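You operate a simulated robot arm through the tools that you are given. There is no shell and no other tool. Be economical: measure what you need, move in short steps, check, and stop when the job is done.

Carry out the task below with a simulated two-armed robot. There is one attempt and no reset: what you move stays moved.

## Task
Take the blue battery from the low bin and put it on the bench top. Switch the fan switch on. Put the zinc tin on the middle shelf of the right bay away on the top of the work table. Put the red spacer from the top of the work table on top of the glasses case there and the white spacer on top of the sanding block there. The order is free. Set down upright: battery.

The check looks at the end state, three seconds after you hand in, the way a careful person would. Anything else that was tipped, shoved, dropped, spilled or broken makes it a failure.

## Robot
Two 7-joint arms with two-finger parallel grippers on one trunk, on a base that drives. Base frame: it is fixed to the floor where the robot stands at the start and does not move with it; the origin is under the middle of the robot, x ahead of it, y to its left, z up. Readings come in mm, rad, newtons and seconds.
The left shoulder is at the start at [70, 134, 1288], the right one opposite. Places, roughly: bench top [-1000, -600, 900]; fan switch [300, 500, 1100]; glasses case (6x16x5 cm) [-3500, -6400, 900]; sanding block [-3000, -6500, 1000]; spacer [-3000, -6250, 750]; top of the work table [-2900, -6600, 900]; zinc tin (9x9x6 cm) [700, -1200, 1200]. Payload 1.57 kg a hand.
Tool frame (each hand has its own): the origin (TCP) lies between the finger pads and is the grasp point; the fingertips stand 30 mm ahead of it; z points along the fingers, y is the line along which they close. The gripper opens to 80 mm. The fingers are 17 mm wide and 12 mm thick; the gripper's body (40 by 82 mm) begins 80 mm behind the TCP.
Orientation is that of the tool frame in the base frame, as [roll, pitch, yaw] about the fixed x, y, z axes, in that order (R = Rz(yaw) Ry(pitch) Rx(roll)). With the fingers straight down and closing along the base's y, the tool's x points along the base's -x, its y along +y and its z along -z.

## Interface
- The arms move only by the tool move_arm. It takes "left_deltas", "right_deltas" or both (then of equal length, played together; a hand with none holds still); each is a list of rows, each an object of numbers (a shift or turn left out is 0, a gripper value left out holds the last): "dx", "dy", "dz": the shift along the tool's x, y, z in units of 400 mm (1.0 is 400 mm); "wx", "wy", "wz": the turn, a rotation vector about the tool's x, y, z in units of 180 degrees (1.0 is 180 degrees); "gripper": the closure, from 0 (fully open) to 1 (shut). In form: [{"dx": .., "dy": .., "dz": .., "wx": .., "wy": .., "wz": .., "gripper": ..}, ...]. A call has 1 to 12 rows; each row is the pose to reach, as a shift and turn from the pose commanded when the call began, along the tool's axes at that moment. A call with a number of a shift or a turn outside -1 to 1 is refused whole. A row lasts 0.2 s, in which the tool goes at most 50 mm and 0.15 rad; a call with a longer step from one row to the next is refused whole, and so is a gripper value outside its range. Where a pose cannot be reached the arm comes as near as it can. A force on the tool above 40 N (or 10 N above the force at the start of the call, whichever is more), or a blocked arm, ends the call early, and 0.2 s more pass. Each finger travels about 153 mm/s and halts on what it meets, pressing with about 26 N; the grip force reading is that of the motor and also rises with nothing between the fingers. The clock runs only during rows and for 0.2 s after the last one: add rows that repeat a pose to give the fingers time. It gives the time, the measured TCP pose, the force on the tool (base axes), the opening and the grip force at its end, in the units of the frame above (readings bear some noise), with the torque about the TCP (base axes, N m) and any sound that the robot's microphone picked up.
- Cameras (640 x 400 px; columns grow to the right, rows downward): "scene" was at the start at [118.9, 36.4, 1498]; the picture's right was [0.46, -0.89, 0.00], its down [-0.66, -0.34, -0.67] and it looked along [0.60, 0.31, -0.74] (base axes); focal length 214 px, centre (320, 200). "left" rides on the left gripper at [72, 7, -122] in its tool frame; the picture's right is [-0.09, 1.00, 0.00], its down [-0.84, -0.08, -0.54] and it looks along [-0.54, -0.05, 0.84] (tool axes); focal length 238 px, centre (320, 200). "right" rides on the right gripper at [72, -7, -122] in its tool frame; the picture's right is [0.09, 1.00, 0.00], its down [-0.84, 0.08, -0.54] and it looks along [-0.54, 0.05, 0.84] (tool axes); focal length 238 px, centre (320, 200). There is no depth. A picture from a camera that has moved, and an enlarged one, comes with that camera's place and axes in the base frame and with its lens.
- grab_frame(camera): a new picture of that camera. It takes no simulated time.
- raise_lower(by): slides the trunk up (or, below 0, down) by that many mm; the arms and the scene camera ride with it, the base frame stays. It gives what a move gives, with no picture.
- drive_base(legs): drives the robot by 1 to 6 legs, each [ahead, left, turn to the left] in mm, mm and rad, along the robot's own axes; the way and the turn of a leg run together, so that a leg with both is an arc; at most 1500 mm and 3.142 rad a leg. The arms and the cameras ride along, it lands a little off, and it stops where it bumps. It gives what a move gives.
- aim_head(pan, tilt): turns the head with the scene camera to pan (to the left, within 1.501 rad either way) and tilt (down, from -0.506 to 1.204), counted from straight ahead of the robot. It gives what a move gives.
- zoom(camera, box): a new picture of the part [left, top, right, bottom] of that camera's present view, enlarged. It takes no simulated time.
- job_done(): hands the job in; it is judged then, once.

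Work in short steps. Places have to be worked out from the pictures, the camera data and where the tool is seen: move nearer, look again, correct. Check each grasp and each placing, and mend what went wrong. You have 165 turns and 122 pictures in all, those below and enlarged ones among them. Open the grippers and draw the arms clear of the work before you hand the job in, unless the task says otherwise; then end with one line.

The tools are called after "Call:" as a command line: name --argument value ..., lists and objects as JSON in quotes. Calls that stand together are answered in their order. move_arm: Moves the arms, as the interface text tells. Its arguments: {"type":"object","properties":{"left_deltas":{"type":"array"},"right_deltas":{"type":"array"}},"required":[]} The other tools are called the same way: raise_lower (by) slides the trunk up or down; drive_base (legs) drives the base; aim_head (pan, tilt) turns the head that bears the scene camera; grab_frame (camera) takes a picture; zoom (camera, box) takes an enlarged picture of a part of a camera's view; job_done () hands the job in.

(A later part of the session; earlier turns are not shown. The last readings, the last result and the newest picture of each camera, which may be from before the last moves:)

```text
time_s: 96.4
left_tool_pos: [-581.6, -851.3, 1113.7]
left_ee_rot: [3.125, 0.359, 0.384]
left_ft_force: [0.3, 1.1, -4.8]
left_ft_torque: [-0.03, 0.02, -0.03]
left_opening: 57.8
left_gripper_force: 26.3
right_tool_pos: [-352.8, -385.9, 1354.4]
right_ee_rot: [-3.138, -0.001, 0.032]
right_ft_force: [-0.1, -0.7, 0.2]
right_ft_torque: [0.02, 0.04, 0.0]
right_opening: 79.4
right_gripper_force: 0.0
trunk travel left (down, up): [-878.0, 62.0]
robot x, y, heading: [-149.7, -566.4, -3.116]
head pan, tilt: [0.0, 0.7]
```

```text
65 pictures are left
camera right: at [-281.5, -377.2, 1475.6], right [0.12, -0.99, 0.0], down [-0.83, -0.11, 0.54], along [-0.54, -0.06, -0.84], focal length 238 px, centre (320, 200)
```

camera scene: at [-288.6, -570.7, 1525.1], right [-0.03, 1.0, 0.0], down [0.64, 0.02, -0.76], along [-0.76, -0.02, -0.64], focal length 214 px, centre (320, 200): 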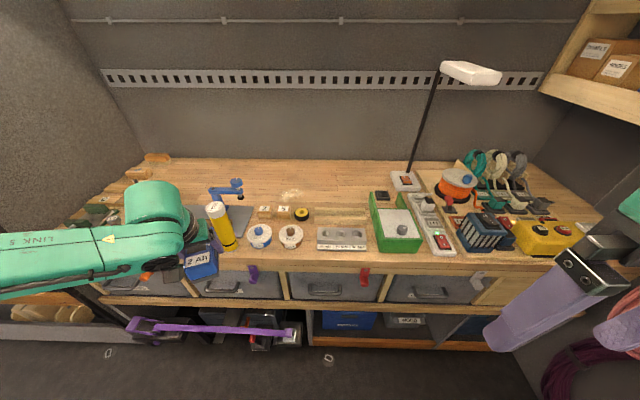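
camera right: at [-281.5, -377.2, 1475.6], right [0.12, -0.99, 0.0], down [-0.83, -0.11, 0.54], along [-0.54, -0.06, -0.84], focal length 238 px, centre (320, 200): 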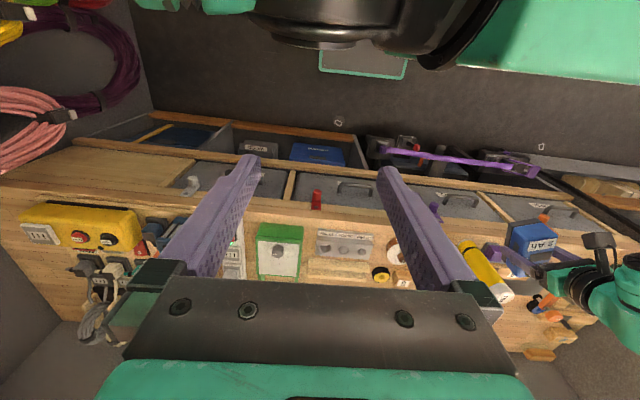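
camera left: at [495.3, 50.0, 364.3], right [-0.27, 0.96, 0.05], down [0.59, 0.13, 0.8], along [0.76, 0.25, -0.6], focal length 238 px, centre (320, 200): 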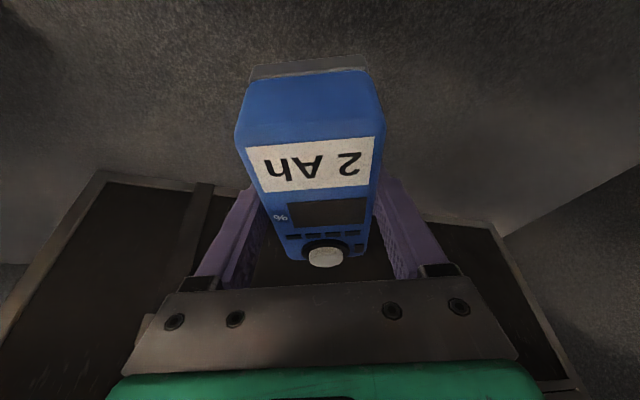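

Call:
zoom --camera "scene" --box '[200, 140, 440, 290]'

```text
2.67 times, centred on (320, 215) of scene
camera zoom: at [-288.6, -570.7, 1525.1], right [-0.03, 1.0, 0.0], down [0.64, 0.02, -0.76], along [-0.76, -0.02, -0.64], focal length 572 px, centre (320, 160)
```

zoom: 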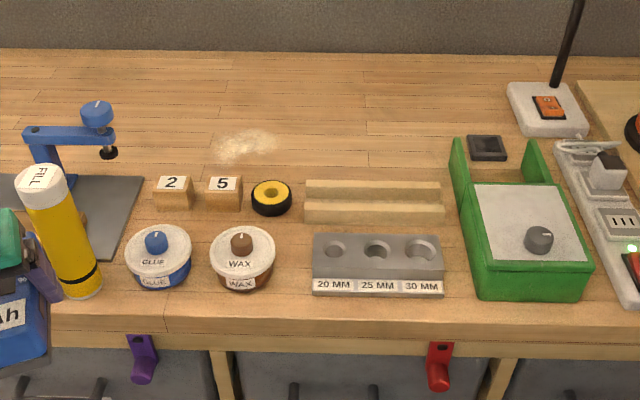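

The open wood behind the V-block, around (-1040, -545), is free. I drive right along the bench, then forward.

Call:
drive_base --legs '[[0, -320, 0], [180, 0, 0]]'

Call:
aim_head --pan 0.3 --tilt 0.7

Call:
grab_frame --camera "scene"

```text
time_s: 99.7
left_tool_pos: [-767.7, -533.1, 1116.4]
left_ee_rot: [3.126, 0.362, 0.389]
left_ft_force: [0.0, 0.3, -3.5]
left_ft_torque: [0.0, 0.03, -0.02]
left_opening: 57.5
left_gripper_force: 25.7
right_tool_pos: [-539.2, -65.4, 1354.1]
right_ee_rot: [-3.135, 0.002, 0.037]
right_ft_force: [1.0, -0.9, -0.5]
right_ft_torque: [0.01, 0.06, 0.01]
right_opening: 80.2
right_gripper_force: 0.0
trunk travel left (down, up): [-878.0, 62.0]
robot x, y, heading: [-344.6, -243.5, -3.105]
head pan, tilt: [0.0, 0.7]
```

```text
time_s: 100.5
left_tool_pos: [-772.1, -533.1, 1114.4]
left_ee_rot: [3.126, 0.358, 0.391]
left_ft_force: [-0.6, -0.9, -4.5]
left_ft_torque: [0.04, 0.01, -0.03]
left_opening: 57.9
left_gripper_force: 26.3
right_tool_pos: [-544.2, -64.5, 1353.1]
right_ee_rot: [-3.136, -0.003, 0.038]
right_ft_force: [0.5, 0.5, 0.1]
right_ft_torque: [0.04, -0.03, -0.02]
right_opening: 80.0
right_gripper_force: 0.2
trunk travel left (down, up): [-878.0, 62.0]
robot x, y, heading: [-340.0, -241.5, -3.111]
head pan, tilt: [0.3, 0.7]
```

```text
63 pictures are left
camera scene: at [-475.3, -275.5, 1525.0], right [-0.33, 0.94, 0.0], down [0.61, 0.21, -0.76], along [-0.72, -0.25, -0.65], focal length 214 px, centre (320, 200)
```

scene: 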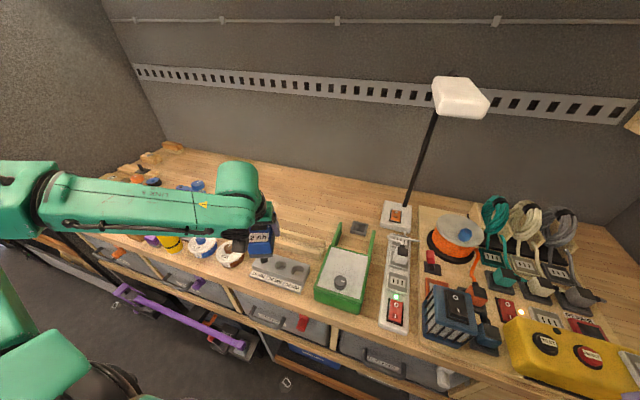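

Path clear. I reach the left hand out over the free wood at z ≈ 1055.

Call:
move_arm --left_deltas '[{"dx": -0.076, "dy": -0.032, "dz": 0.055}, {"dx": -0.152, "dy": -0.063, "dz": 0.11}, {"dx": -0.228, "dy": -0.095, "dz": 0.166}, {"dx": -0.303, "dy": -0.127, "dz": 0.221}, {"dx": -0.38, "dy": -0.158, "dz": 0.277}, {"dx": -0.455, "dy": -0.19, "dz": 0.332}, {"dx": -0.455, "dy": -0.19, "dz": 0.332}]'

Call:
grab_frame --camera "left"

Call:
grab_frame --camera "scene"

```text
time_s: 102.1
left_tool_pos: [-951.7, -556.7, 1071.1]
left_ee_rot: [3.127, 0.359, 0.388]
left_ft_force: [-0.3, -0.6, -3.6]
left_ft_torque: [0.0, -0.01, -0.03]
left_opening: 58.0
left_gripper_force: 26.0
left hand out of reach, approached as far as the arm can: row 5, 6, 7
right_tool_pos: [-544.1, -65.4, 1353.3]
right_ee_rot: [-3.135, 0.001, 0.036]
right_ft_force: [0.4, 0.0, 0.3]
right_ft_torque: [0.01, 0.01, -0.02]
right_opening: 80.0
right_gripper_force: 0.0
trunk travel left (down, up): [-878.0, 62.0]
robot x, y, heading: [-340.3, -246.7, -3.106]
head pan, tilt: [0.3, 0.7]
```

```text
62 pictures are left
camera left: at [-848.2, -521.3, 1158.6], right [0.3, -0.95, 0.05], down [-0.58, -0.14, 0.8], along [-0.76, -0.27, -0.6], focal length 238 px, centre (320, 200)
```

left: 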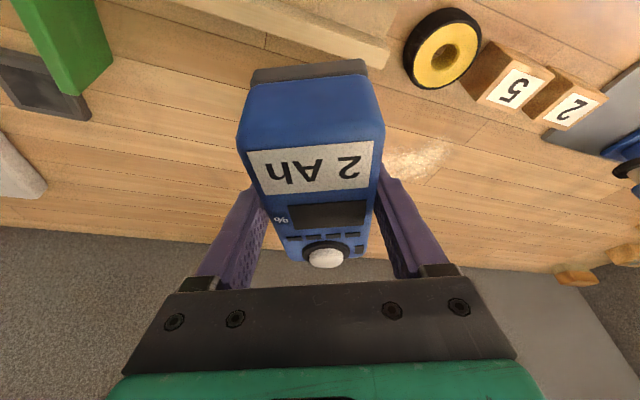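

```text
61 pictures are left
camera scene: at [-474.5, -275.2, 1525.1], right [-0.33, 0.94, 0.0], down [0.61, 0.21, -0.76], along [-0.72, -0.25, -0.64], focal length 214 px, centre (320, 200)
```

scene: 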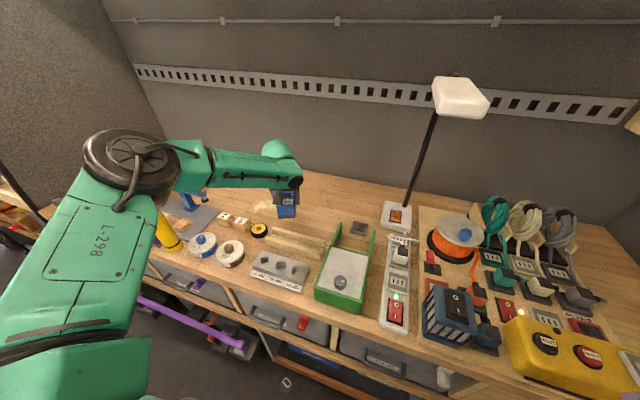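

The arm is near full stretch; I need ~65 mm more depth, so I ease the base forward.

Call:
drive_base --legs '[[65, 0, 0]]'

Call:
grab_frame --camera "left"

```text
time_s: 103.0
left_tool_pos: [-1008.3, -558.4, 1075.6]
left_ee_rot: [3.129, 0.367, 0.388]
left_ft_force: [0.1, -0.1, -4.7]
left_ft_torque: [-0.01, 0.06, 0.02]
left_opening: 57.8
left_gripper_force: 25.4
right_tool_pos: [-597.6, -67.8, 1353.8]
right_ee_rot: [-3.136, 0.008, 0.039]
right_ft_force: [1.4, 0.5, -0.3]
right_ft_torque: [-0.02, 0.08, -0.02]
right_opening: 79.8
right_gripper_force: 0.0
trunk travel left (down, up): [-878.0, 62.0]
robot x, y, heading: [-406.6, -248.3, -3.105]
head pan, tilt: [0.3, 0.7]
```

```text
60 pictures are left
camera left: at [-904.5, -522.9, 1163.1], right [0.3, -0.95, 0.04], down [-0.57, -0.14, 0.81], along [-0.76, -0.27, -0.59], focal length 238 px, centre (320, 200)
```

left: 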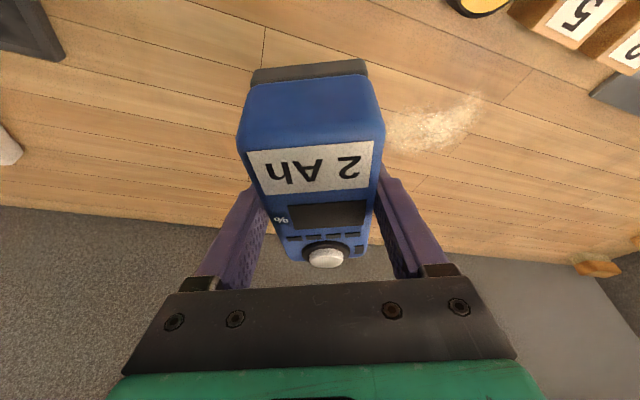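

No bump; the wood under the battery is free. I lower with the trunk.

Call:
raise_lower --by -105

Call:
grab_frame --camera "left"

Call:
zoom --camera "scene" --box '[200, 120, 400, 245]'

```text
time_s: 104.4
left_tool_pos: [-1017.5, -560.0, 965.6]
left_ee_rot: [3.126, 0.36, 0.388]
left_ft_force: [0.5, 0.6, -4.8]
left_ft_torque: [-0.03, 0.0, 0.01]
left_opening: 57.9
left_gripper_force: 26.2
right_tool_pos: [-608.7, -67.8, 1249.5]
right_ee_rot: [-3.136, -0.001, 0.037]
right_ft_force: [1.2, -0.1, 0.7]
right_ft_torque: [0.01, 0.02, 0.02]
right_opening: 79.9
right_gripper_force: 0.0
trunk travel left (down, up): [-773.0, 167.0]
robot x, y, heading: [-411.2, -244.1, -3.105]
head pan, tilt: [0.3, 0.7]
```

```text
59 pictures are left
camera left: at [-913.3, -523.2, 1053.6], right [0.3, -0.95, 0.05], down [-0.58, -0.14, 0.8], along [-0.76, -0.27, -0.6], focal length 238 px, centre (320, 200)
```

left: 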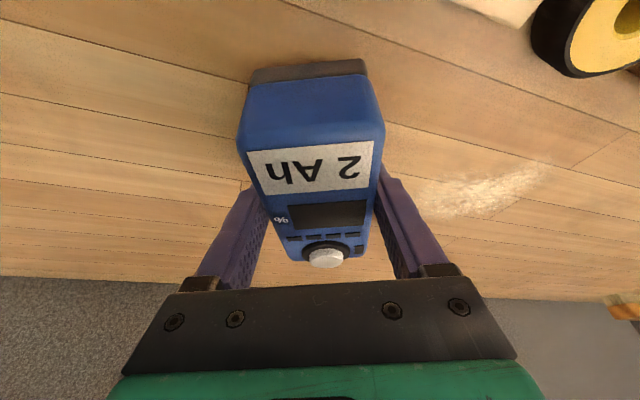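

```text
3.20 times, centred on (300, 182) of scene
camera zoom: at [-539.8, -277.3, 1420.1], right [-0.33, 0.94, 0.0], down [0.61, 0.21, -0.76], along [-0.72, -0.25, -0.64], focal length 686 px, centre (384, 256)
```

zoom: 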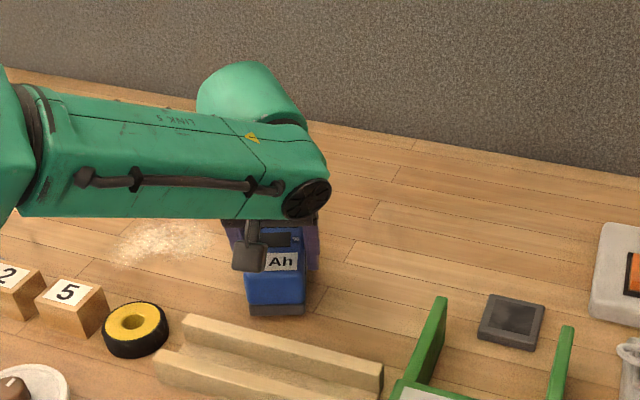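

Close to the top now; I lower in small steps until contact.

Call:
raise_lower --by -15

Call:
raise_lower --by -10

Call:
raise_lower --by -6

```text
time_s: 105.0
left_tool_pos: [-1017.1, -559.5, 956.2]
left_ee_rot: [3.132, 0.37, 0.388]
left_ft_force: [-4.5, -4.9, 18.2]
left_ft_torque: [0.46, 0.38, 0.02]
left_opening: 58.2
left_gripper_force: 26.1
right_tool_pos: [-605.3, -66.5, 1234.4]
right_ee_rot: [-3.138, 0.002, 0.036]
right_ft_force: [0.4, -0.5, 0.1]
right_ft_torque: [-0.01, 0.05, 0.0]
right_opening: 80.0
right_gripper_force: 0.1
trunk travel left (down, up): [-758.0, 182.0]
robot x, y, heading: [-407.5, -244.8, -3.108]
head pan, tilt: [0.3, 0.7]
```

```text
time_s: 105.6
left_tool_pos: [-1019.2, -559.1, 951.4]
left_ee_rot: [3.136, 0.383, 0.391]
left_ft_force: [7.4, 0.8, 17.5]
left_ft_torque: [0.73, -0.16, -0.3]
left_opening: 57.9
left_gripper_force: 26.0
right_tool_pos: [-604.1, -66.2, 1223.1]
right_ee_rot: [-3.138, 0.005, 0.036]
right_ft_force: [-0.3, 0.2, -0.4]
right_ft_torque: [0.02, -0.04, -0.03]
right_opening: 80.1
right_gripper_force: 0.1
trunk travel left (down, up): [-748.0, 192.0]
robot x, y, heading: [-406.4, -250.5, -3.111]
head pan, tilt: [0.3, 0.7]
stopped: the force on the tool passed its limit (the readings are from after the stop); the commanded pose is now the measured one
```

```text
time_s: 106.2
left_tool_pos: [-1023.7, -559.5, 951.6]
left_ee_rot: [-3.141, 0.396, 0.395]
left_ft_force: [4.9, 0.3, 15.7]
left_ft_torque: [0.16, -0.02, -0.03]
left_opening: 57.9
left_gripper_force: 26.1
right_tool_pos: [-605.1, -67.4, 1217.4]
right_ee_rot: [-3.14, 0.002, 0.036]
right_ft_force: [-0.3, -0.1, -0.1]
right_ft_torque: [0.03, -0.01, 0.02]
right_opening: 80.1
right_gripper_force: 0.1
trunk travel left (down, up): [-742.0, 198.0]
robot x, y, heading: [-408.7, -247.4, -3.107]
head pan, tilt: [0.3, 0.7]
stopped: the force on the tool passed its limit (the readings are from after the stop); the commanded pose is now the measured one
```

It's resting on the bench (TCP ≈ 954). I relax 12 mm upward, then check before opening.

Call:
raise_lower --by 11

Call:
zoom --camera "scene" --box '[200, 120, 400, 245]'

```text
time_s: 106.8
left_tool_pos: [-1025.2, -562.3, 956.4]
left_ee_rot: [3.137, 0.386, 0.395]
left_ft_force: [0.4, -0.7, -4.5]
left_ft_torque: [0.0, -0.01, 0.0]
left_opening: 57.9
left_gripper_force: 25.7
right_tool_pos: [-608.6, -68.2, 1229.1]
right_ee_rot: [-3.136, -0.001, 0.036]
right_ft_force: [-0.1, 0.2, 0.5]
right_ft_torque: [0.03, 0.01, 0.02]
right_opening: 80.1
right_gripper_force: 0.1
trunk travel left (down, up): [-753.0, 187.0]
robot x, y, heading: [-410.2, -248.9, -3.106]
head pan, tilt: [0.3, 0.7]
```

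```text
3.20 times, centred on (300, 182) of scene
camera zoom: at [-539.2, -277.7, 1400.6], right [-0.33, 0.94, 0.0], down [0.61, 0.21, -0.76], along [-0.72, -0.25, -0.64], focal length 686 px, centre (384, 256)
```

zoom: 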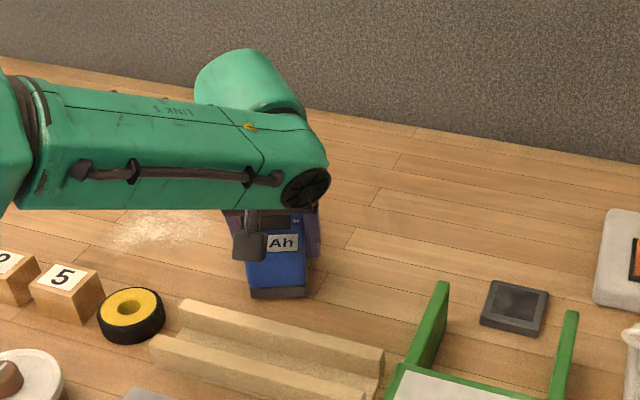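

It hangs a couple of mm free again; lower 4 mm and open.

Call:
raise_lower --by -4

Call:
move_arm --left_deltas '[{"gripper": 0.55}, {"gripper": 0.2}, {"gripper": 0}, {"gripper": 0}]'

Call:
grab_frame --camera "left"

```text
time_s: 107.3
left_tool_pos: [-1024.3, -559.6, 953.7]
left_ee_rot: [3.138, 0.386, 0.394]
left_ft_force: [-1.1, 0.0, -4.1]
left_ft_torque: [-0.02, 0.01, 0.01]
left_opening: 57.9
left_gripper_force: 26.6
right_tool_pos: [-609.5, -68.7, 1225.3]
right_ee_rot: [-3.135, 0.001, 0.038]
right_ft_force: [0.1, 0.6, -0.3]
right_ft_torque: [-0.02, 0.01, -0.01]
right_opening: 80.1
right_gripper_force: 0.0
trunk travel left (down, up): [-749.0, 191.0]
robot x, y, heading: [-412.3, -247.9, -3.111]
head pan, tilt: [0.3, 0.7]
```

```text
time_s: 108.3
left_tool_pos: [-1024.7, -559.5, 953.4]
left_ee_rot: [3.139, 0.387, 0.394]
left_ft_force: [-0.6, -0.3, -1.2]
left_ft_torque: [0.0, 0.0, -0.03]
left_opening: 79.9
left_gripper_force: 0.0
right_tool_pos: [-608.1, -65.6, 1225.6]
right_ee_rot: [-3.138, -0.001, 0.037]
right_ft_force: [1.1, -0.5, 0.7]
right_ft_torque: [0.03, -0.05, 0.04]
right_opening: 80.3
right_gripper_force: 0.1
trunk travel left (down, up): [-749.0, 191.0]
robot x, y, heading: [-407.2, -249.5, -3.112]
head pan, tilt: [0.3, 0.7]
```

```text
56 pictures are left
camera left: at [-917.7, -524.2, 1039.1], right [0.3, -0.95, 0.04], down [-0.56, -0.15, 0.82], along [-0.77, -0.27, -0.57], focal length 238 px, centre (320, 200)
```

left: 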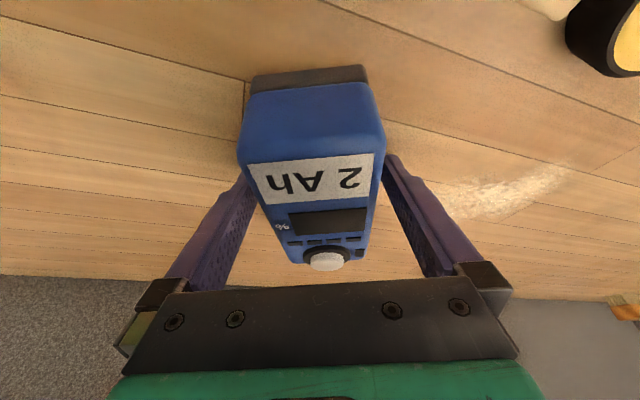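

Released and standing. I withdraw along the fingers, then raise and look.

Call:
move_arm --left_deltas '[{"dz": -0.06}, {"dz": -0.15}, {"dz": -0.25}, {"dz": -0.35}]'

Call:
raise_lower --by 120

Call:
drive_base --legs '[[-260, 0, 0]]'

Call:
grab_frame --camera "scene"

```text
time_s: 109.3
left_tool_pos: [-971.8, -540.3, 1080.2]
left_ee_rot: [3.139, 0.389, 0.393]
left_ft_force: [0.5, 1.4, 0.0]
left_ft_torque: [0.0, 0.0, -0.02]
left_opening: 80.1
left_gripper_force: 0.0
right_tool_pos: [-607.3, -66.4, 1224.5]
right_ee_rot: [-3.139, 0.001, 0.036]
right_ft_force: [1.3, -0.1, 0.7]
right_ft_torque: [0.0, 0.03, -0.02]
right_opening: 80.0
right_gripper_force: 0.0
trunk travel left (down, up): [-749.0, 191.0]
robot x, y, heading: [-407.9, -253.3, -3.107]
head pan, tilt: [0.3, 0.7]
```

```text
time_s: 110.8
left_tool_pos: [-972.3, -540.0, 1198.7]
left_ee_rot: [3.139, 0.387, 0.395]
left_ft_force: [-0.2, 0.2, -0.3]
left_ft_torque: [-0.01, -0.03, 0.02]
left_opening: 80.1
left_gripper_force: 0.1
right_tool_pos: [-607.7, -66.7, 1344.6]
right_ee_rot: [-3.138, 0.001, 0.037]
right_ft_force: [-0.4, -0.6, -0.1]
right_ft_torque: [-0.02, 0.0, -0.01]
right_opening: 80.1
right_gripper_force: 0.1
trunk travel left (down, up): [-869.0, 71.0]
robot x, y, heading: [-408.3, -251.6, -3.11]
head pan, tilt: [0.3, 0.7]
```

```text
time_s: 112.7
left_tool_pos: [-720.1, -530.4, 1197.5]
left_ee_rot: [3.138, 0.385, 0.391]
left_ft_force: [-0.1, -1.4, -0.6]
left_ft_torque: [-0.03, 0.04, 0.0]
left_opening: 79.9
left_gripper_force: 0.0
right_tool_pos: [-353.9, -58.2, 1343.6]
right_ee_rot: [-3.139, -0.001, 0.034]
right_ft_force: [0.1, 0.1, 0.6]
right_ft_torque: [0.01, -0.05, 0.02]
right_opening: 80.1
right_gripper_force: 0.1
trunk travel left (down, up): [-869.0, 71.0]
robot x, y, heading: [-151.8, -238.2, -3.11]
head pan, tilt: [0.3, 0.7]
```

```text
55 pictures are left
camera scene: at [-285.7, -268.7, 1516.4], right [-0.32, 0.95, 0.0], down [0.61, 0.21, -0.76], along [-0.72, -0.25, -0.65], focal length 214 px, centre (320, 200)
```

scene: 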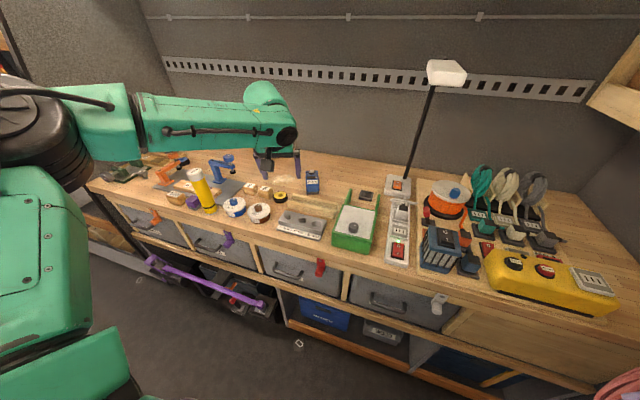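

Battery stands well on the bench. I retract the left hand, then go down the aisle and turn to face the right bay.

Call:
move_arm --left_deltas '[{"dx": 0.1, "dy": 0.045, "dz": -0.04}, {"dx": 0.2, "dy": 0.09, "dz": -0.08}, {"dx": 0.3, "dy": 0.135, "dz": -0.12}, {"dx": 0.4, "dy": 0.18, "dz": -0.16}, {"dx": 0.5, "dy": 0.22, "dz": -0.19}]'

Call:
drive_base --legs '[[0, 600, 0], [0, 0, 1.57], [0, 0, 1.5]]'

Call:
aim_head --pan -0.5 --tilt 0.4

Call:
grab_frame --camera "scene"

```text
time_s: 113.9
left_tool_pos: [-529.7, -536.1, 1209.5]
left_ee_rot: [3.137, 0.386, 0.39]
left_ft_force: [-0.5, 0.0, -0.9]
left_ft_torque: [0.01, -0.01, 0.03]
left_opening: 80.1
left_gripper_force: 0.0
left hand out of reach, approached as far as the arm can: row 4, 5
right_tool_pos: [-351.7, -58.7, 1346.1]
right_ee_rot: [-3.137, 0.0, 0.033]
right_ft_force: [-0.3, 0.2, -0.2]
right_ft_torque: [-0.01, -0.01, -0.02]
right_opening: 80.1
right_gripper_force: 0.1
trunk travel left (down, up): [-869.0, 71.0]
robot x, y, heading: [-151.1, -238.1, -3.111]
head pan, tilt: [0.3, 0.7]
```

```text
time_s: 124.8
left_tool_pos: [271.3, -574.1, 1210.2]
left_ee_rot: [3.139, 0.387, -2.835]
left_ft_force: [0.0, 0.2, 0.2]
left_ft_torque: [0.01, -0.02, -0.03]
left_opening: 79.6
left_gripper_force: 0.1
right_tool_pos: [51.7, -1035.5, 1345.3]
right_ee_rot: [-3.138, -0.002, 3.092]
right_ft_force: [-0.3, 0.2, 0.1]
right_ft_torque: [-0.02, -0.02, 0.0]
right_opening: 80.2
right_gripper_force: 0.1
trunk travel left (down, up): [-869.0, 71.0]
robot x, y, heading: [-130.2, -837.5, -0.047]
head pan, tilt: [0.3, 0.7]
```

```text
time_s: 125.9
left_tool_pos: [270.5, -574.3, 1209.2]
left_ee_rot: [3.139, 0.388, -2.834]
left_ft_force: [0.8, 0.2, 0.3]
left_ft_torque: [0.02, 0.01, 0.04]
left_opening: 80.0
left_gripper_force: 0.0
right_tool_pos: [51.2, -1034.7, 1344.7]
right_ee_rot: [-3.138, 0.0, 3.092]
right_ft_force: [0.0, 0.1, -0.9]
right_ft_torque: [0.03, -0.01, 0.0]
right_opening: 80.0
right_gripper_force: 0.0
trunk travel left (down, up): [-869.0, 71.0]
robot x, y, heading: [-133.1, -836.8, -0.053]
head pan, tilt: [-0.499, 0.4]
```

```text
54 pictures are left
camera scene: at [-5.6, -889.8, 1543.6], right [-0.52, -0.85, 0.0], down [-0.33, 0.2, -0.92], along [0.78, -0.48, -0.39], focal length 214 px, centre (320, 200)
```

scene: 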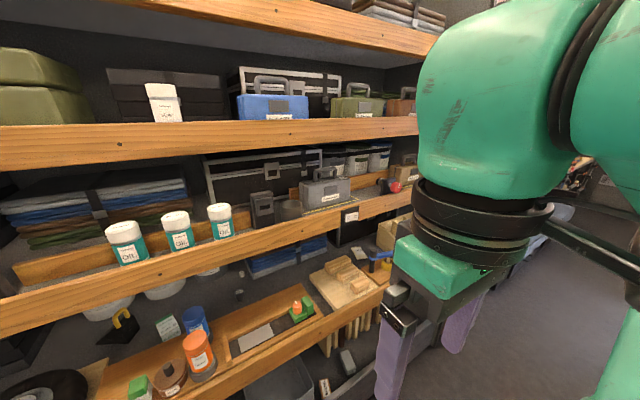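

Call:
zoom --camera "scene" --box '[200, 120, 440, 270]'

```text
2.67 times, centred on (320, 195) of scene
camera zoom: at [-5.6, -889.8, 1543.6], right [-0.52, -0.85, 0.0], down [-0.33, 0.2, -0.92], along [0.78, -0.48, -0.39], focal length 572 px, centre (320, 213)
```

zoom: 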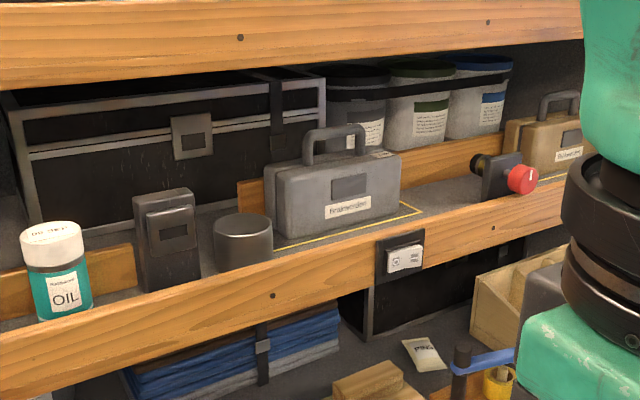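

The round grey tin at about (640, -1165, 1215) looks like the zinc tin. I move alongside it and look closer.

Call:
drive_base --legs '[[0, -180, 0.05], [120, 0, 0]]'

Call:
aim_head --pan -0.3 --tilt 0.6

Call:
zoom --camera "scene" --box '[160, 60, 480, 260]'

Call:
grab_frame --camera "right"

```text
time_s: 128.2
left_tool_pos: [370.4, -736.1, 1210.8]
left_ee_rot: [3.138, 0.39, -2.784]
left_ft_force: [-0.1, -0.3, 0.4]
left_ft_torque: [0.01, -0.05, 0.01]
left_opening: 79.9
left_gripper_force: 0.1
right_tool_pos: [174.1, -1207.3, 1345.1]
right_ee_rot: [-3.138, 0.004, 3.141]
right_ft_force: [-0.8, -1.1, 0.3]
right_ft_torque: [-0.01, 0.01, -0.02]
right_opening: 80.1
right_gripper_force: 0.1
trunk travel left (down, up): [-869.0, 71.0]
robot x, y, heading: [-17.1, -1019.6, -0.008]
head pan, tilt: [-0.499, 0.4]
```

```text
time_s: 129.0
left_tool_pos: [374.8, -736.7, 1209.4]
left_ee_rot: [3.14, 0.387, -2.783]
left_ft_force: [-0.2, 0.9, -0.4]
left_ft_torque: [0.02, 0.04, -0.02]
left_opening: 79.9
left_gripper_force: 0.1
right_tool_pos: [178.7, -1207.0, 1343.9]
right_ee_rot: [-3.138, -0.002, 3.142]
right_ft_force: [-0.3, 0.0, 0.2]
right_ft_torque: [-0.01, 0.0, 0.04]
right_opening: 80.0
right_gripper_force: 0.1
trunk travel left (down, up): [-869.0, 71.0]
robot x, y, heading: [-17.4, -1018.6, -0.005]
head pan, tilt: [-0.3, 0.6]
```

```text
2.00 times, centred on (320, 160) of scene
camera zoom: at [117.6, -1046.5, 1525.4], right [-0.3, -0.95, 0.0], down [-0.54, 0.17, -0.83], along [0.79, -0.25, -0.56], focal length 429 px, centre (320, 280)
```

zoom: 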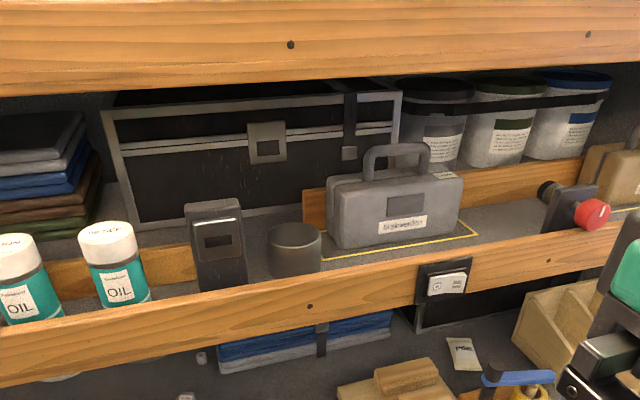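

```text
51 pictures are left
camera right: at [105.9, -1213.9, 1467.1], right [-0.09, 1.0, 0.0], down [0.84, 0.08, 0.54], along [0.54, 0.05, -0.84], focal length 238 px, centre (320, 200)
```

right: 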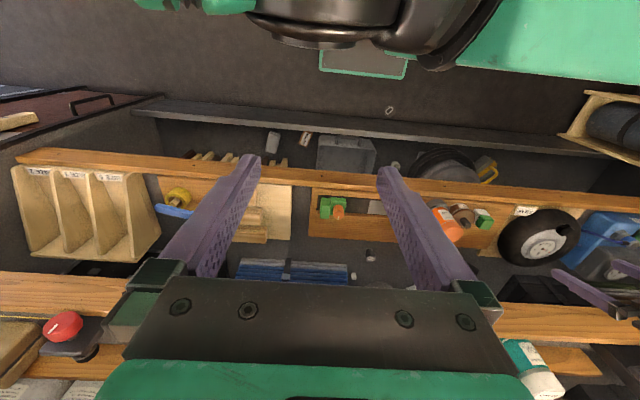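

Call:
zoom --camera "scene" --box '[250, 140, 370, 215]'

```text
5.33 times, centred on (310, 178) of scene
camera zoom: at [117.6, -1046.5, 1525.4], right [-0.3, -0.95, 0.0], down [-0.54, 0.17, -0.83], along [0.79, -0.25, -0.56], focal length 1144 px, centre (373, 320)
```

zoom: 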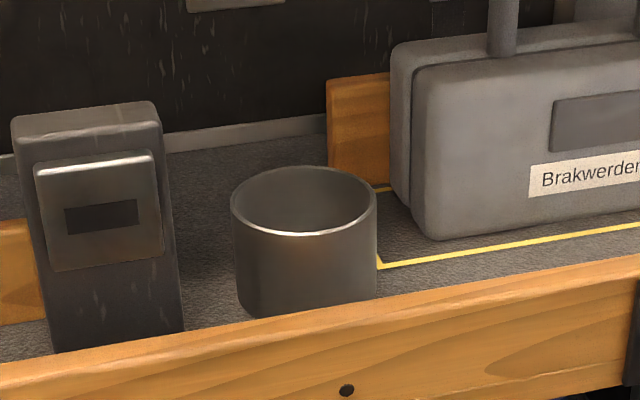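

It is an open-topped tin, ~84 mm across: I can pinch its rim, one finger inside. I lower the trunk a bit and turn/tilt the right hand forward.

Call:
raise_lower --by -80

Call:
move_arm --right_deltas '[{"wz": 0.042}, {"wz": 0.084}, {"wz": 0.127}, {"wz": 0.127}]'

Call:
move_arm --right_deltas '[{"wy": -0.045, "dx": -0.06}, {"wy": -0.09, "dx": -0.12}, {"wy": -0.135, "dx": -0.18}, {"wy": -0.18, "dx": -0.24}, {"wy": -0.19, "dx": -0.3}]'

Call:
grab_frame --camera "right"

```text
time_s: 130.2
left_tool_pos: [372.5, -735.0, 1129.5]
left_ee_rot: [3.138, 0.388, -2.783]
left_ft_force: [0.2, -0.3, -0.3]
left_ft_torque: [0.01, 0.03, -0.01]
left_opening: 79.9
left_gripper_force: 0.1
right_tool_pos: [178.3, -1207.4, 1265.6]
right_ee_rot: [-3.138, 0.002, 3.141]
right_ft_force: [-0.2, -0.4, -0.1]
right_ft_torque: [0.01, 0.01, -0.02]
right_opening: 79.8
right_gripper_force: 0.0
trunk travel left (down, up): [-789.0, 151.0]
robot x, y, heading: [-11.8, -1017.1, -0.005]
head pan, tilt: [-0.3, 0.6]
```

```text
time_s: 131.2
left_tool_pos: [374.5, -736.0, 1130.1]
left_ee_rot: [3.137, 0.386, -2.784]
left_ft_force: [1.2, 0.4, 0.3]
left_ft_torque: [-0.01, 0.01, -0.03]
left_opening: 80.2
left_gripper_force: 0.1
right_tool_pos: [179.7, -1207.0, 1265.6]
right_ee_rot: [-3.137, 0.001, 2.741]
right_ft_force: [0.4, 0.1, -0.1]
right_ft_torque: [0.0, -0.02, -0.02]
right_opening: 80.1
right_gripper_force: 0.0
trunk travel left (down, up): [-789.0, 151.0]
robot x, y, heading: [-15.1, -1019.0, -0.006]
head pan, tilt: [-0.3, 0.6]
```

```text
time_s: 132.3
left_tool_pos: [373.8, -735.4, 1130.2]
left_ee_rot: [3.139, 0.388, -2.783]
left_ft_force: [1.0, -0.7, -0.3]
left_ft_torque: [-0.02, 0.02, -0.01]
left_opening: 80.1
left_gripper_force: 0.0
right_tool_pos: [295.1, -1253.4, 1275.6]
right_ee_rot: [-3.136, 0.599, 2.746]
right_ft_force: [0.6, 0.4, -0.2]
right_ft_torque: [-0.03, 0.0, -0.02]
right_opening: 80.0
right_gripper_force: 0.2
right hand out of reach, approached as far as the arm can: row 4, 5
trunk travel left (down, up): [-789.0, 151.0]
robot x, y, heading: [-18.8, -1022.3, -0.005]
head pan, tilt: [-0.3, 0.6]
```

```text
49 pictures are left
camera right: at [174.1, -1210.2, 1336.1], right [0.32, 0.95, -0.06], down [0.39, -0.08, 0.92], along [0.87, -0.31, -0.39], focal length 238 px, centre (320, 200)
```

right: 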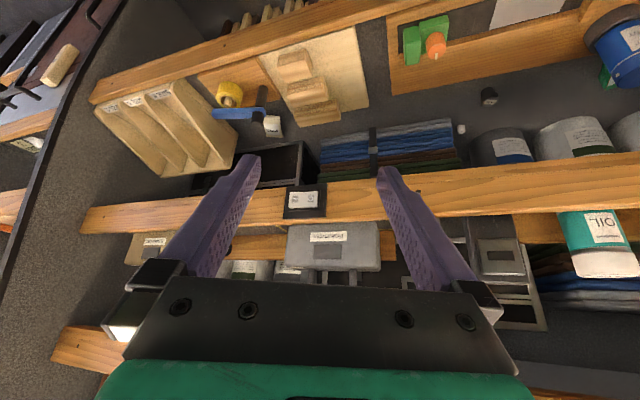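

The tin is behind the finger in this view, as computed. I pull the left hand back and drive closer.

Call:
move_arm --left_deltas '[{"dx": 0.08, "dy": 0.035, "dz": -0.06}, {"dx": 0.16, "dy": 0.07, "dz": -0.12}, {"dx": 0.24, "dy": 0.11, "dz": -0.18}, {"dx": 0.32, "dy": 0.15, "dz": -0.24}]'

Call:
drive_base --legs '[[150, 55, 0]]'

Call:
grab_frame --camera "right"

Call:
grab_frame --camera "scene"

```text
time_s: 133.3
left_tool_pos: [228.8, -714.3, 1240.3]
left_ee_rot: [-3.14, 0.387, -2.792]
left_ft_force: [-2.6, 0.0, -0.4]
left_ft_torque: [-0.03, -0.16, -0.02]
left_opening: 80.0
left_gripper_force: 0.0
left hand out of reach, approached as far as the arm can: row 1, 2, 3, 4
right_tool_pos: [286.6, -1254.9, 1276.2]
right_ee_rot: [-3.141, 0.603, 2.742]
right_ft_force: [-0.8, 0.1, -0.3]
right_ft_torque: [0.01, -0.04, 0.02]
right_opening: 80.0
right_gripper_force: 0.0
trunk travel left (down, up): [-789.0, 151.0]
robot x, y, heading: [-13.8, -1018.8, -0.003]
head pan, tilt: [-0.3, 0.6]
```

```text
time_s: 134.8
left_tool_pos: [382.4, -657.3, 1240.5]
left_ee_rot: [3.138, 0.391, -2.781]
left_ft_force: [-1.2, -0.2, -0.2]
left_ft_torque: [0.04, -0.01, 0.0]
left_opening: 80.1
left_gripper_force: 0.0
right_tool_pos: [444.3, -1199.6, 1276.1]
right_ee_rot: [-3.14, 0.602, 2.745]
right_ft_force: [-0.1, -0.3, 0.6]
right_ft_torque: [0.02, -0.05, -0.01]
right_opening: 79.8
right_gripper_force: 0.1
trunk travel left (down, up): [-789.0, 151.0]
robot x, y, heading: [137.1, -966.6, 0.001]
head pan, tilt: [-0.3, 0.6]
```

```text
48 pictures are left
camera right: at [322.7, -1156.4, 1336.7], right [0.31, 0.95, -0.05], down [0.39, -0.08, 0.92], along [0.87, -0.31, -0.39], focal length 238 px, centre (320, 200)
```

right: 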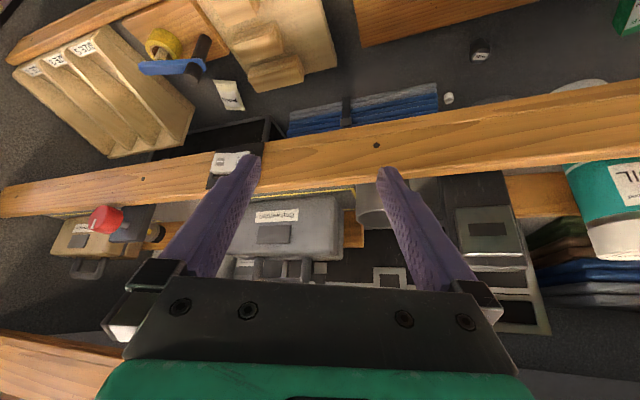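

```text
47 pictures are left
camera scene: at [265.9, -993.3, 1445.8], right [-0.29, -0.96, 0.0], down [-0.54, 0.17, -0.83], along [0.79, -0.24, -0.56], focal length 214 px, centre (320, 200)
```

scene: 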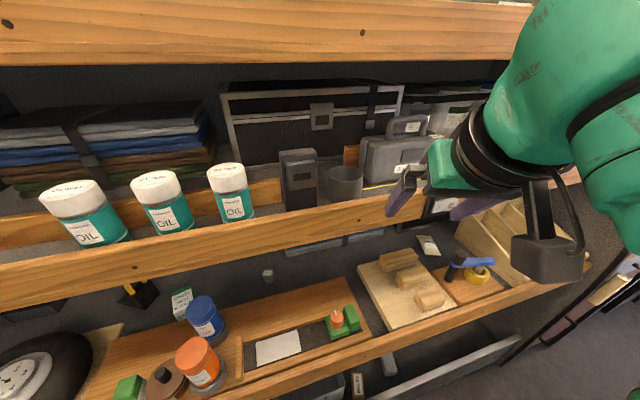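

Rim centre triangulates to (692, -1187, 1209). To fit under the upper shelf I tilt the hand more (pitch ≈ 0.85), then check the wrist and forearm height.

Call:
move_arm --right_deltas '[{"wy": -0.04}, {"wy": -0.08}, {"wy": -0.08}]'

Call:
aim_head --pan -0.9 --tilt 0.3

Call:
grab_frame --camera "scene"

```text
time_s: 135.6
left_tool_pos: [385.6, -656.5, 1238.9]
left_ee_rot: [3.138, 0.387, -2.781]
left_ft_force: [0.2, 0.3, 0.1]
left_ft_torque: [0.0, -0.01, 0.0]
left_opening: 79.9
left_gripper_force: 0.1
right_tool_pos: [466.3, -1191.8, 1320.1]
right_ee_rot: [-3.134, 0.849, 2.75]
right_ft_force: [-0.1, 0.5, 0.6]
right_ft_torque: [0.0, 0.0, -0.01]
right_opening: 80.1
right_gripper_force: 0.0
right hand out of reach, approached as far as the arm can: row 1, 2, 3
trunk travel left (down, up): [-789.0, 151.0]
robot x, y, heading: [136.4, -964.9, 0.006]
head pan, tilt: [-0.3, 0.6]
```

```text
time_s: 136.6
left_tool_pos: [386.2, -655.6, 1240.0]
left_ee_rot: [3.137, 0.384, -2.78]
left_ft_force: [0.2, 0.2, 0.0]
left_ft_torque: [0.0, 0.02, -0.01]
left_opening: 80.2
left_gripper_force: 0.0
right_tool_pos: [465.9, -1192.3, 1321.4]
right_ee_rot: [-3.135, 0.847, 2.752]
right_ft_force: [0.1, 0.2, 0.8]
right_ft_torque: [0.03, -0.01, 0.0]
right_opening: 80.1
right_gripper_force: 0.0
trunk travel left (down, up): [-789.0, 151.0]
robot x, y, heading: [137.4, -962.4, -0.002]
head pan, tilt: [-0.901, 0.3]
```

```text
46 pictures are left
camera scene: at [243.4, -1038.6, 1472.9], right [-0.78, -0.62, 0.0], down [-0.18, 0.23, -0.96], along [0.59, -0.75, -0.3], focal length 214 px, centre (320, 200)
```

scene: 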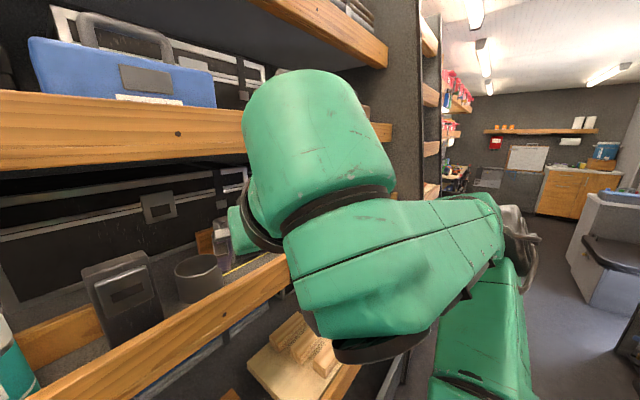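

The edge boards act as lips, with the tin behind one. Plan: enter over the lip at TCP z≈1246, pinch the rim, pull back, then lift out. First to (558, -1176, 1246) with the gripper half closed.

Call:
move_arm --right_deltas '[{"dx": 0.003, "dy": 0.031, "dz": 0.068, "gripper": 0.45}, {"dx": 0.005, "dy": 0.062, "dz": 0.136}, {"dx": 0.008, "dy": 0.093, "dz": 0.204}, {"dx": 0.01, "dy": 0.124, "dz": 0.272}, {"dx": 0.01, "dy": 0.124, "dz": 0.272}]'

Call:
grab_frame --camera "right"

Call:
grab_frame --camera "scene"

```text
time_s: 137.8
left_tool_pos: [385.8, -656.6, 1239.3]
left_ee_rot: [3.139, 0.383, -2.781]
left_ft_force: [0.2, 0.3, -0.4]
left_ft_torque: [-0.02, 0.01, 0.03]
left_opening: 80.1
left_gripper_force: 0.1
right_tool_pos: [555.4, -1159.5, 1254.1]
right_ee_rot: [-3.075, 0.859, 2.851]
right_ft_force: [-0.2, 0.3, 0.5]
right_ft_torque: [-0.02, -0.03, 0.01]
right_opening: 43.9
right_gripper_force: 0.0
right hand out of reach, approached as far as the arm can: row 1, 2, 3, 4
trunk travel left (down, up): [-789.0, 151.0]
robot x, y, heading: [137.5, -965.3, 0.001]
head pan, tilt: [-0.901, 0.3]
```

```text
45 pictures are left
camera right: at [421.9, -1118.9, 1280.2], right [0.27, 0.96, -0.11], down [0.17, 0.07, 0.98], along [0.95, -0.29, -0.14], focal length 238 px, centre (320, 200)
```

right: 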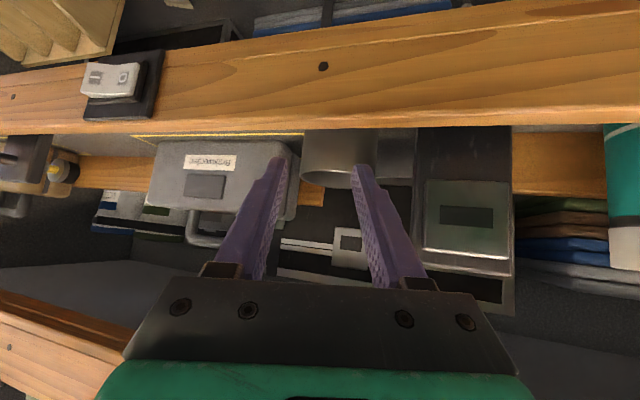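

```text
44 pictures are left
camera scene: at [244.4, -1039.3, 1472.8], right [-0.78, -0.62, 0.0], down [-0.18, 0.23, -0.95], along [0.59, -0.75, -0.3], focal length 214 px, centre (320, 200)
```

scene: 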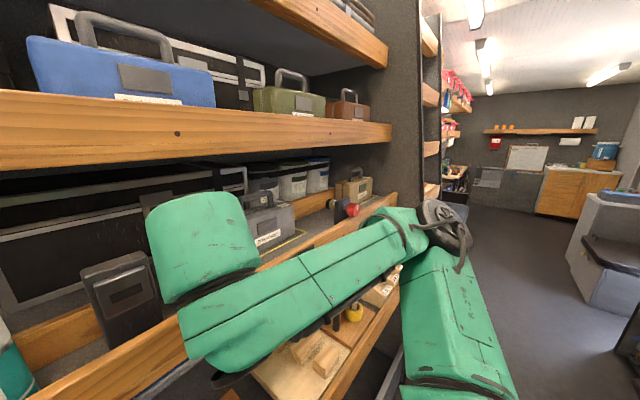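

Call:
zoom --camera "right" --box '[260, 100, 460, 225]'

```text
3.20 times, centred on (360, 162) of right
camera zoom: at [421.9, -1118.9, 1280.2], right [0.27, 0.96, -0.11], down [0.17, 0.07, 0.98], along [0.95, -0.29, -0.14], focal length 763 px, centre (192, 320)
```

zoom: 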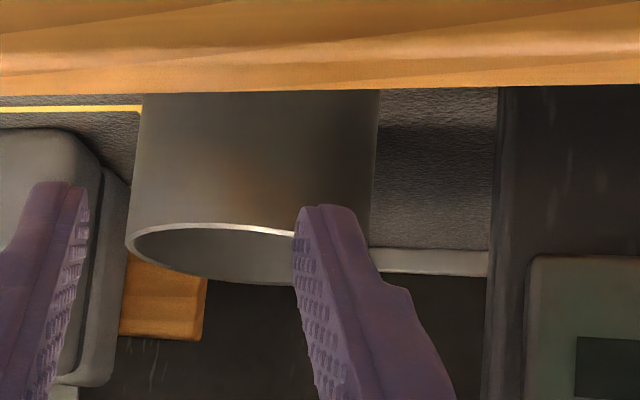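

Tin: centre ≈ (682, -1182), R≈43, rim z≈1212. I shift the base forward 50 and right 60, staying above the rim.

Call:
drive_base --legs '[[50, -60, 0]]'

Call:
grab_frame --camera "right"

```text
time_s: 138.8
left_tool_pos: [433.8, -711.6, 1239.1]
left_ee_rot: [-3.139, 0.387, -2.778]
left_ft_force: [-0.2, 0.2, 0.1]
left_ft_torque: [-0.01, -0.03, -0.03]
left_opening: 80.0
left_gripper_force: 0.0
right_tool_pos: [604.4, -1215.3, 1256.1]
right_ee_rot: [-3.07, 0.862, 2.856]
right_ft_force: [0.1, 1.0, 0.3]
right_ft_torque: [-0.02, -0.01, -0.01]
right_opening: 44.2
right_gripper_force: 0.0
trunk travel left (down, up): [-789.0, 151.0]
robot x, y, heading: [190.1, -1027.3, 0.001]
head pan, tilt: [-0.901, 0.3]
```

```text
42 pictures are left
camera right: at [469.7, -1174.1, 1281.7], right [0.27, 0.95, -0.12], down [0.17, 0.07, 0.98], along [0.95, -0.29, -0.14], focal length 238 px, centre (320, 200)
```

right: 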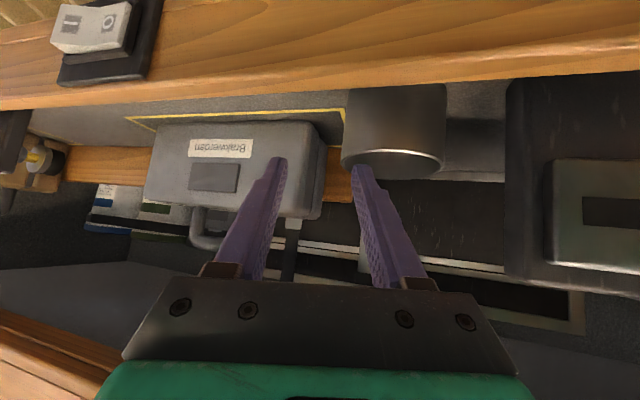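

I move forward/sideways so the rim's -y side is centred between the fingers, still above the rim.

Call:
move_arm --right_deltas '[{"dx": -0.028, "dy": 0.02, "dz": 0.046}, {"dx": -0.055, "dy": 0.041, "dz": 0.092}, {"dx": -0.055, "dy": 0.041, "dz": 0.092}]'

Call:
grab_frame --camera "right"

```text
time_s: 139.6
left_tool_pos: [437.7, -717.6, 1239.2]
left_ee_rot: [3.138, 0.386, -2.781]
left_ft_force: [0.4, 0.0, 0.8]
left_ft_torque: [0.02, 0.02, -0.01]
left_opening: 80.0
left_gripper_force: 0.0
right_tool_pos: [652.3, -1219.8, 1246.5]
right_ee_rot: [-3.074, 0.856, 2.852]
right_ft_force: [0.9, 0.4, -0.3]
right_ft_torque: [-0.03, -0.01, 0.04]
right_opening: 43.8
right_gripper_force: 0.0
trunk travel left (down, up): [-789.0, 151.0]
robot x, y, heading: [189.1, -1026.1, 0.004]
head pan, tilt: [-0.901, 0.3]
```

```text
41 pictures are left
camera right: at [518.7, -1178.6, 1272.7], right [0.27, 0.96, -0.11], down [0.17, 0.07, 0.98], along [0.95, -0.29, -0.14], focal length 238 px, centre (320, 200)
```

right: 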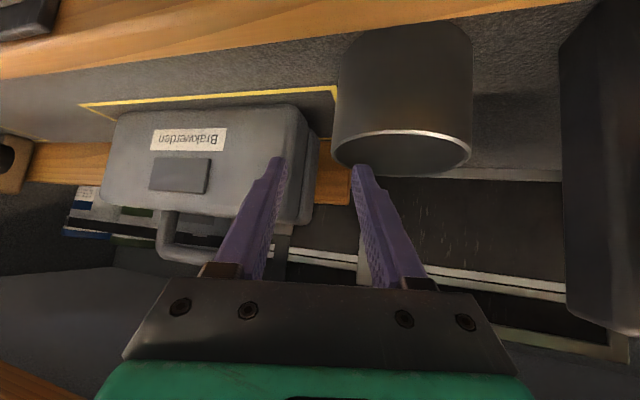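

The rim's edge is about 6 mm to the +y side of centre. I correct that and descend 33 mm.

Call:
move_arm --right_deltas '[{"dx": 0.0, "dy": 0.015, "dz": 0.0}, {"dx": 0.021, "dy": 0.017, "dz": 0.018}, {"dx": 0.042, "dy": 0.018, "dz": 0.036}, {"dx": 0.0625, "dy": 0.019, "dz": 0.053}, {"dx": 0.0625, "dy": 0.019, "dz": 0.053}]'

Call:
grab_frame --camera "right"

```text
time_s: 140.8
left_tool_pos: [436.9, -716.2, 1240.1]
left_ee_rot: [3.138, 0.385, -2.779]
left_ft_force: [-0.6, 0.1, -1.6]
left_ft_torque: [0.03, 0.01, 0.01]
left_opening: 80.3
left_gripper_force: 0.1
right_tool_pos: [653.2, -1211.6, 1212.8]
right_ee_rot: [-3.076, 0.858, 2.855]
right_ft_force: [-1.0, 0.8, 0.1]
right_ft_torque: [-0.02, -0.01, 0.02]
right_opening: 43.9
right_gripper_force: 0.1
trunk travel left (down, up): [-789.0, 151.0]
robot x, y, heading: [188.5, -1028.7, 0.002]
head pan, tilt: [-0.901, 0.3]
```

```text
40 pictures are left
camera right: at [518.9, -1171.2, 1239.4], right [0.27, 0.96, -0.11], down [0.17, 0.07, 0.98], along [0.95, -0.29, -0.14], focal length 238 px, centre (320, 200)
```

right: 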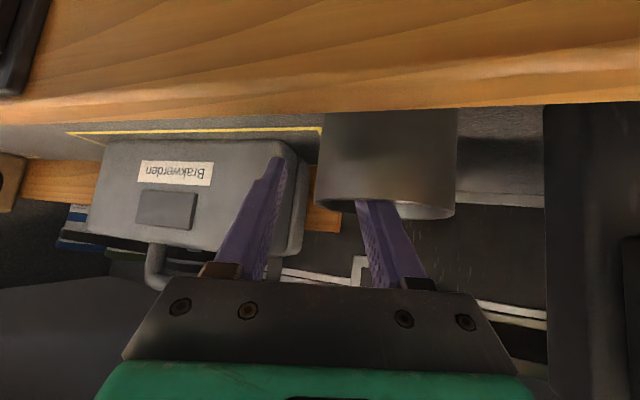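

The inner finger is inside the tin. I close on the rim.

Call:
move_arm --right_deltas '[{"gripper": 0.7}, {"gripper": 0.9}, {"gripper": 1}, {"gripper": 1}, {"gripper": 1}]'

Call:
grab_frame --camera "right"

```text
time_s: 142.0
left_tool_pos: [436.7, -715.5, 1239.0]
left_ee_rot: [3.14, 0.386, -2.782]
left_ft_force: [-0.1, -0.4, -1.0]
left_ft_torque: [0.0, 0.01, 0.0]
left_opening: 79.9
left_gripper_force: 0.0
right_tool_pos: [652.0, -1212.0, 1213.9]
right_ee_rot: [-3.075, 0.858, 2.851]
right_ft_force: [-0.2, 0.4, 2.1]
right_ft_torque: [0.26, -0.05, -0.04]
right_opening: 12.0
right_gripper_force: 26.3
trunk travel left (down, up): [-789.0, 151.0]
robot x, y, heading: [191.8, -1025.2, -0.001]
head pan, tilt: [-0.901, 0.3]
```

```text
39 pictures are left
camera right: at [518.8, -1171.1, 1239.7], right [0.27, 0.96, -0.11], down [0.17, 0.07, 0.98], along [0.95, -0.29, -0.14], focal length 238 px, centre (320, 200)
```

right: 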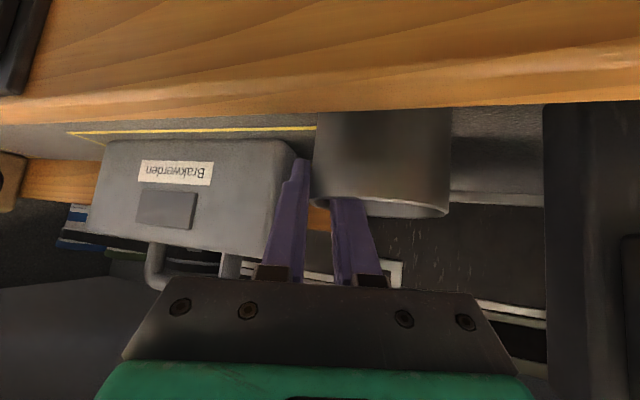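

Pinched at 12 mm. I lift 20 mm with the trunk and check.

Call:
raise_lower --by 20

Call:
grab_frame --camera "right"

```text
time_s: 142.7
left_tool_pos: [436.4, -716.3, 1259.4]
left_ee_rot: [3.138, 0.384, -2.78]
left_ft_force: [-0.4, 0.9, -0.1]
left_ft_torque: [-0.01, -0.01, 0.03]
left_opening: 80.1
left_gripper_force: 0.0
right_tool_pos: [652.9, -1213.1, 1233.3]
right_ee_rot: [-3.074, 0.858, 2.853]
right_ft_force: [-0.3, 0.1, -2.4]
right_ft_torque: [-0.04, 0.02, 0.01]
right_opening: 11.3
right_gripper_force: 26.1
trunk travel left (down, up): [-809.0, 131.0]
robot x, y, heading: [190.6, -1025.6, 0.0]
head pan, tilt: [-0.901, 0.3]
```

```text
38 pictures are left
camera right: at [518.9, -1171.2, 1259.4], right [0.27, 0.96, -0.11], down [0.17, 0.07, 0.98], along [0.95, -0.29, -0.14], focal length 238 px, centre (320, 200)
```

right: 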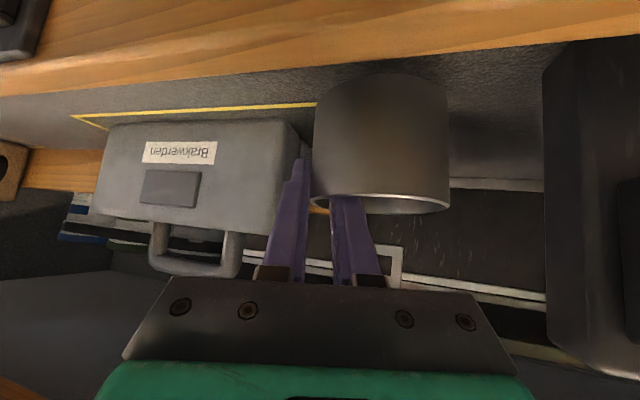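

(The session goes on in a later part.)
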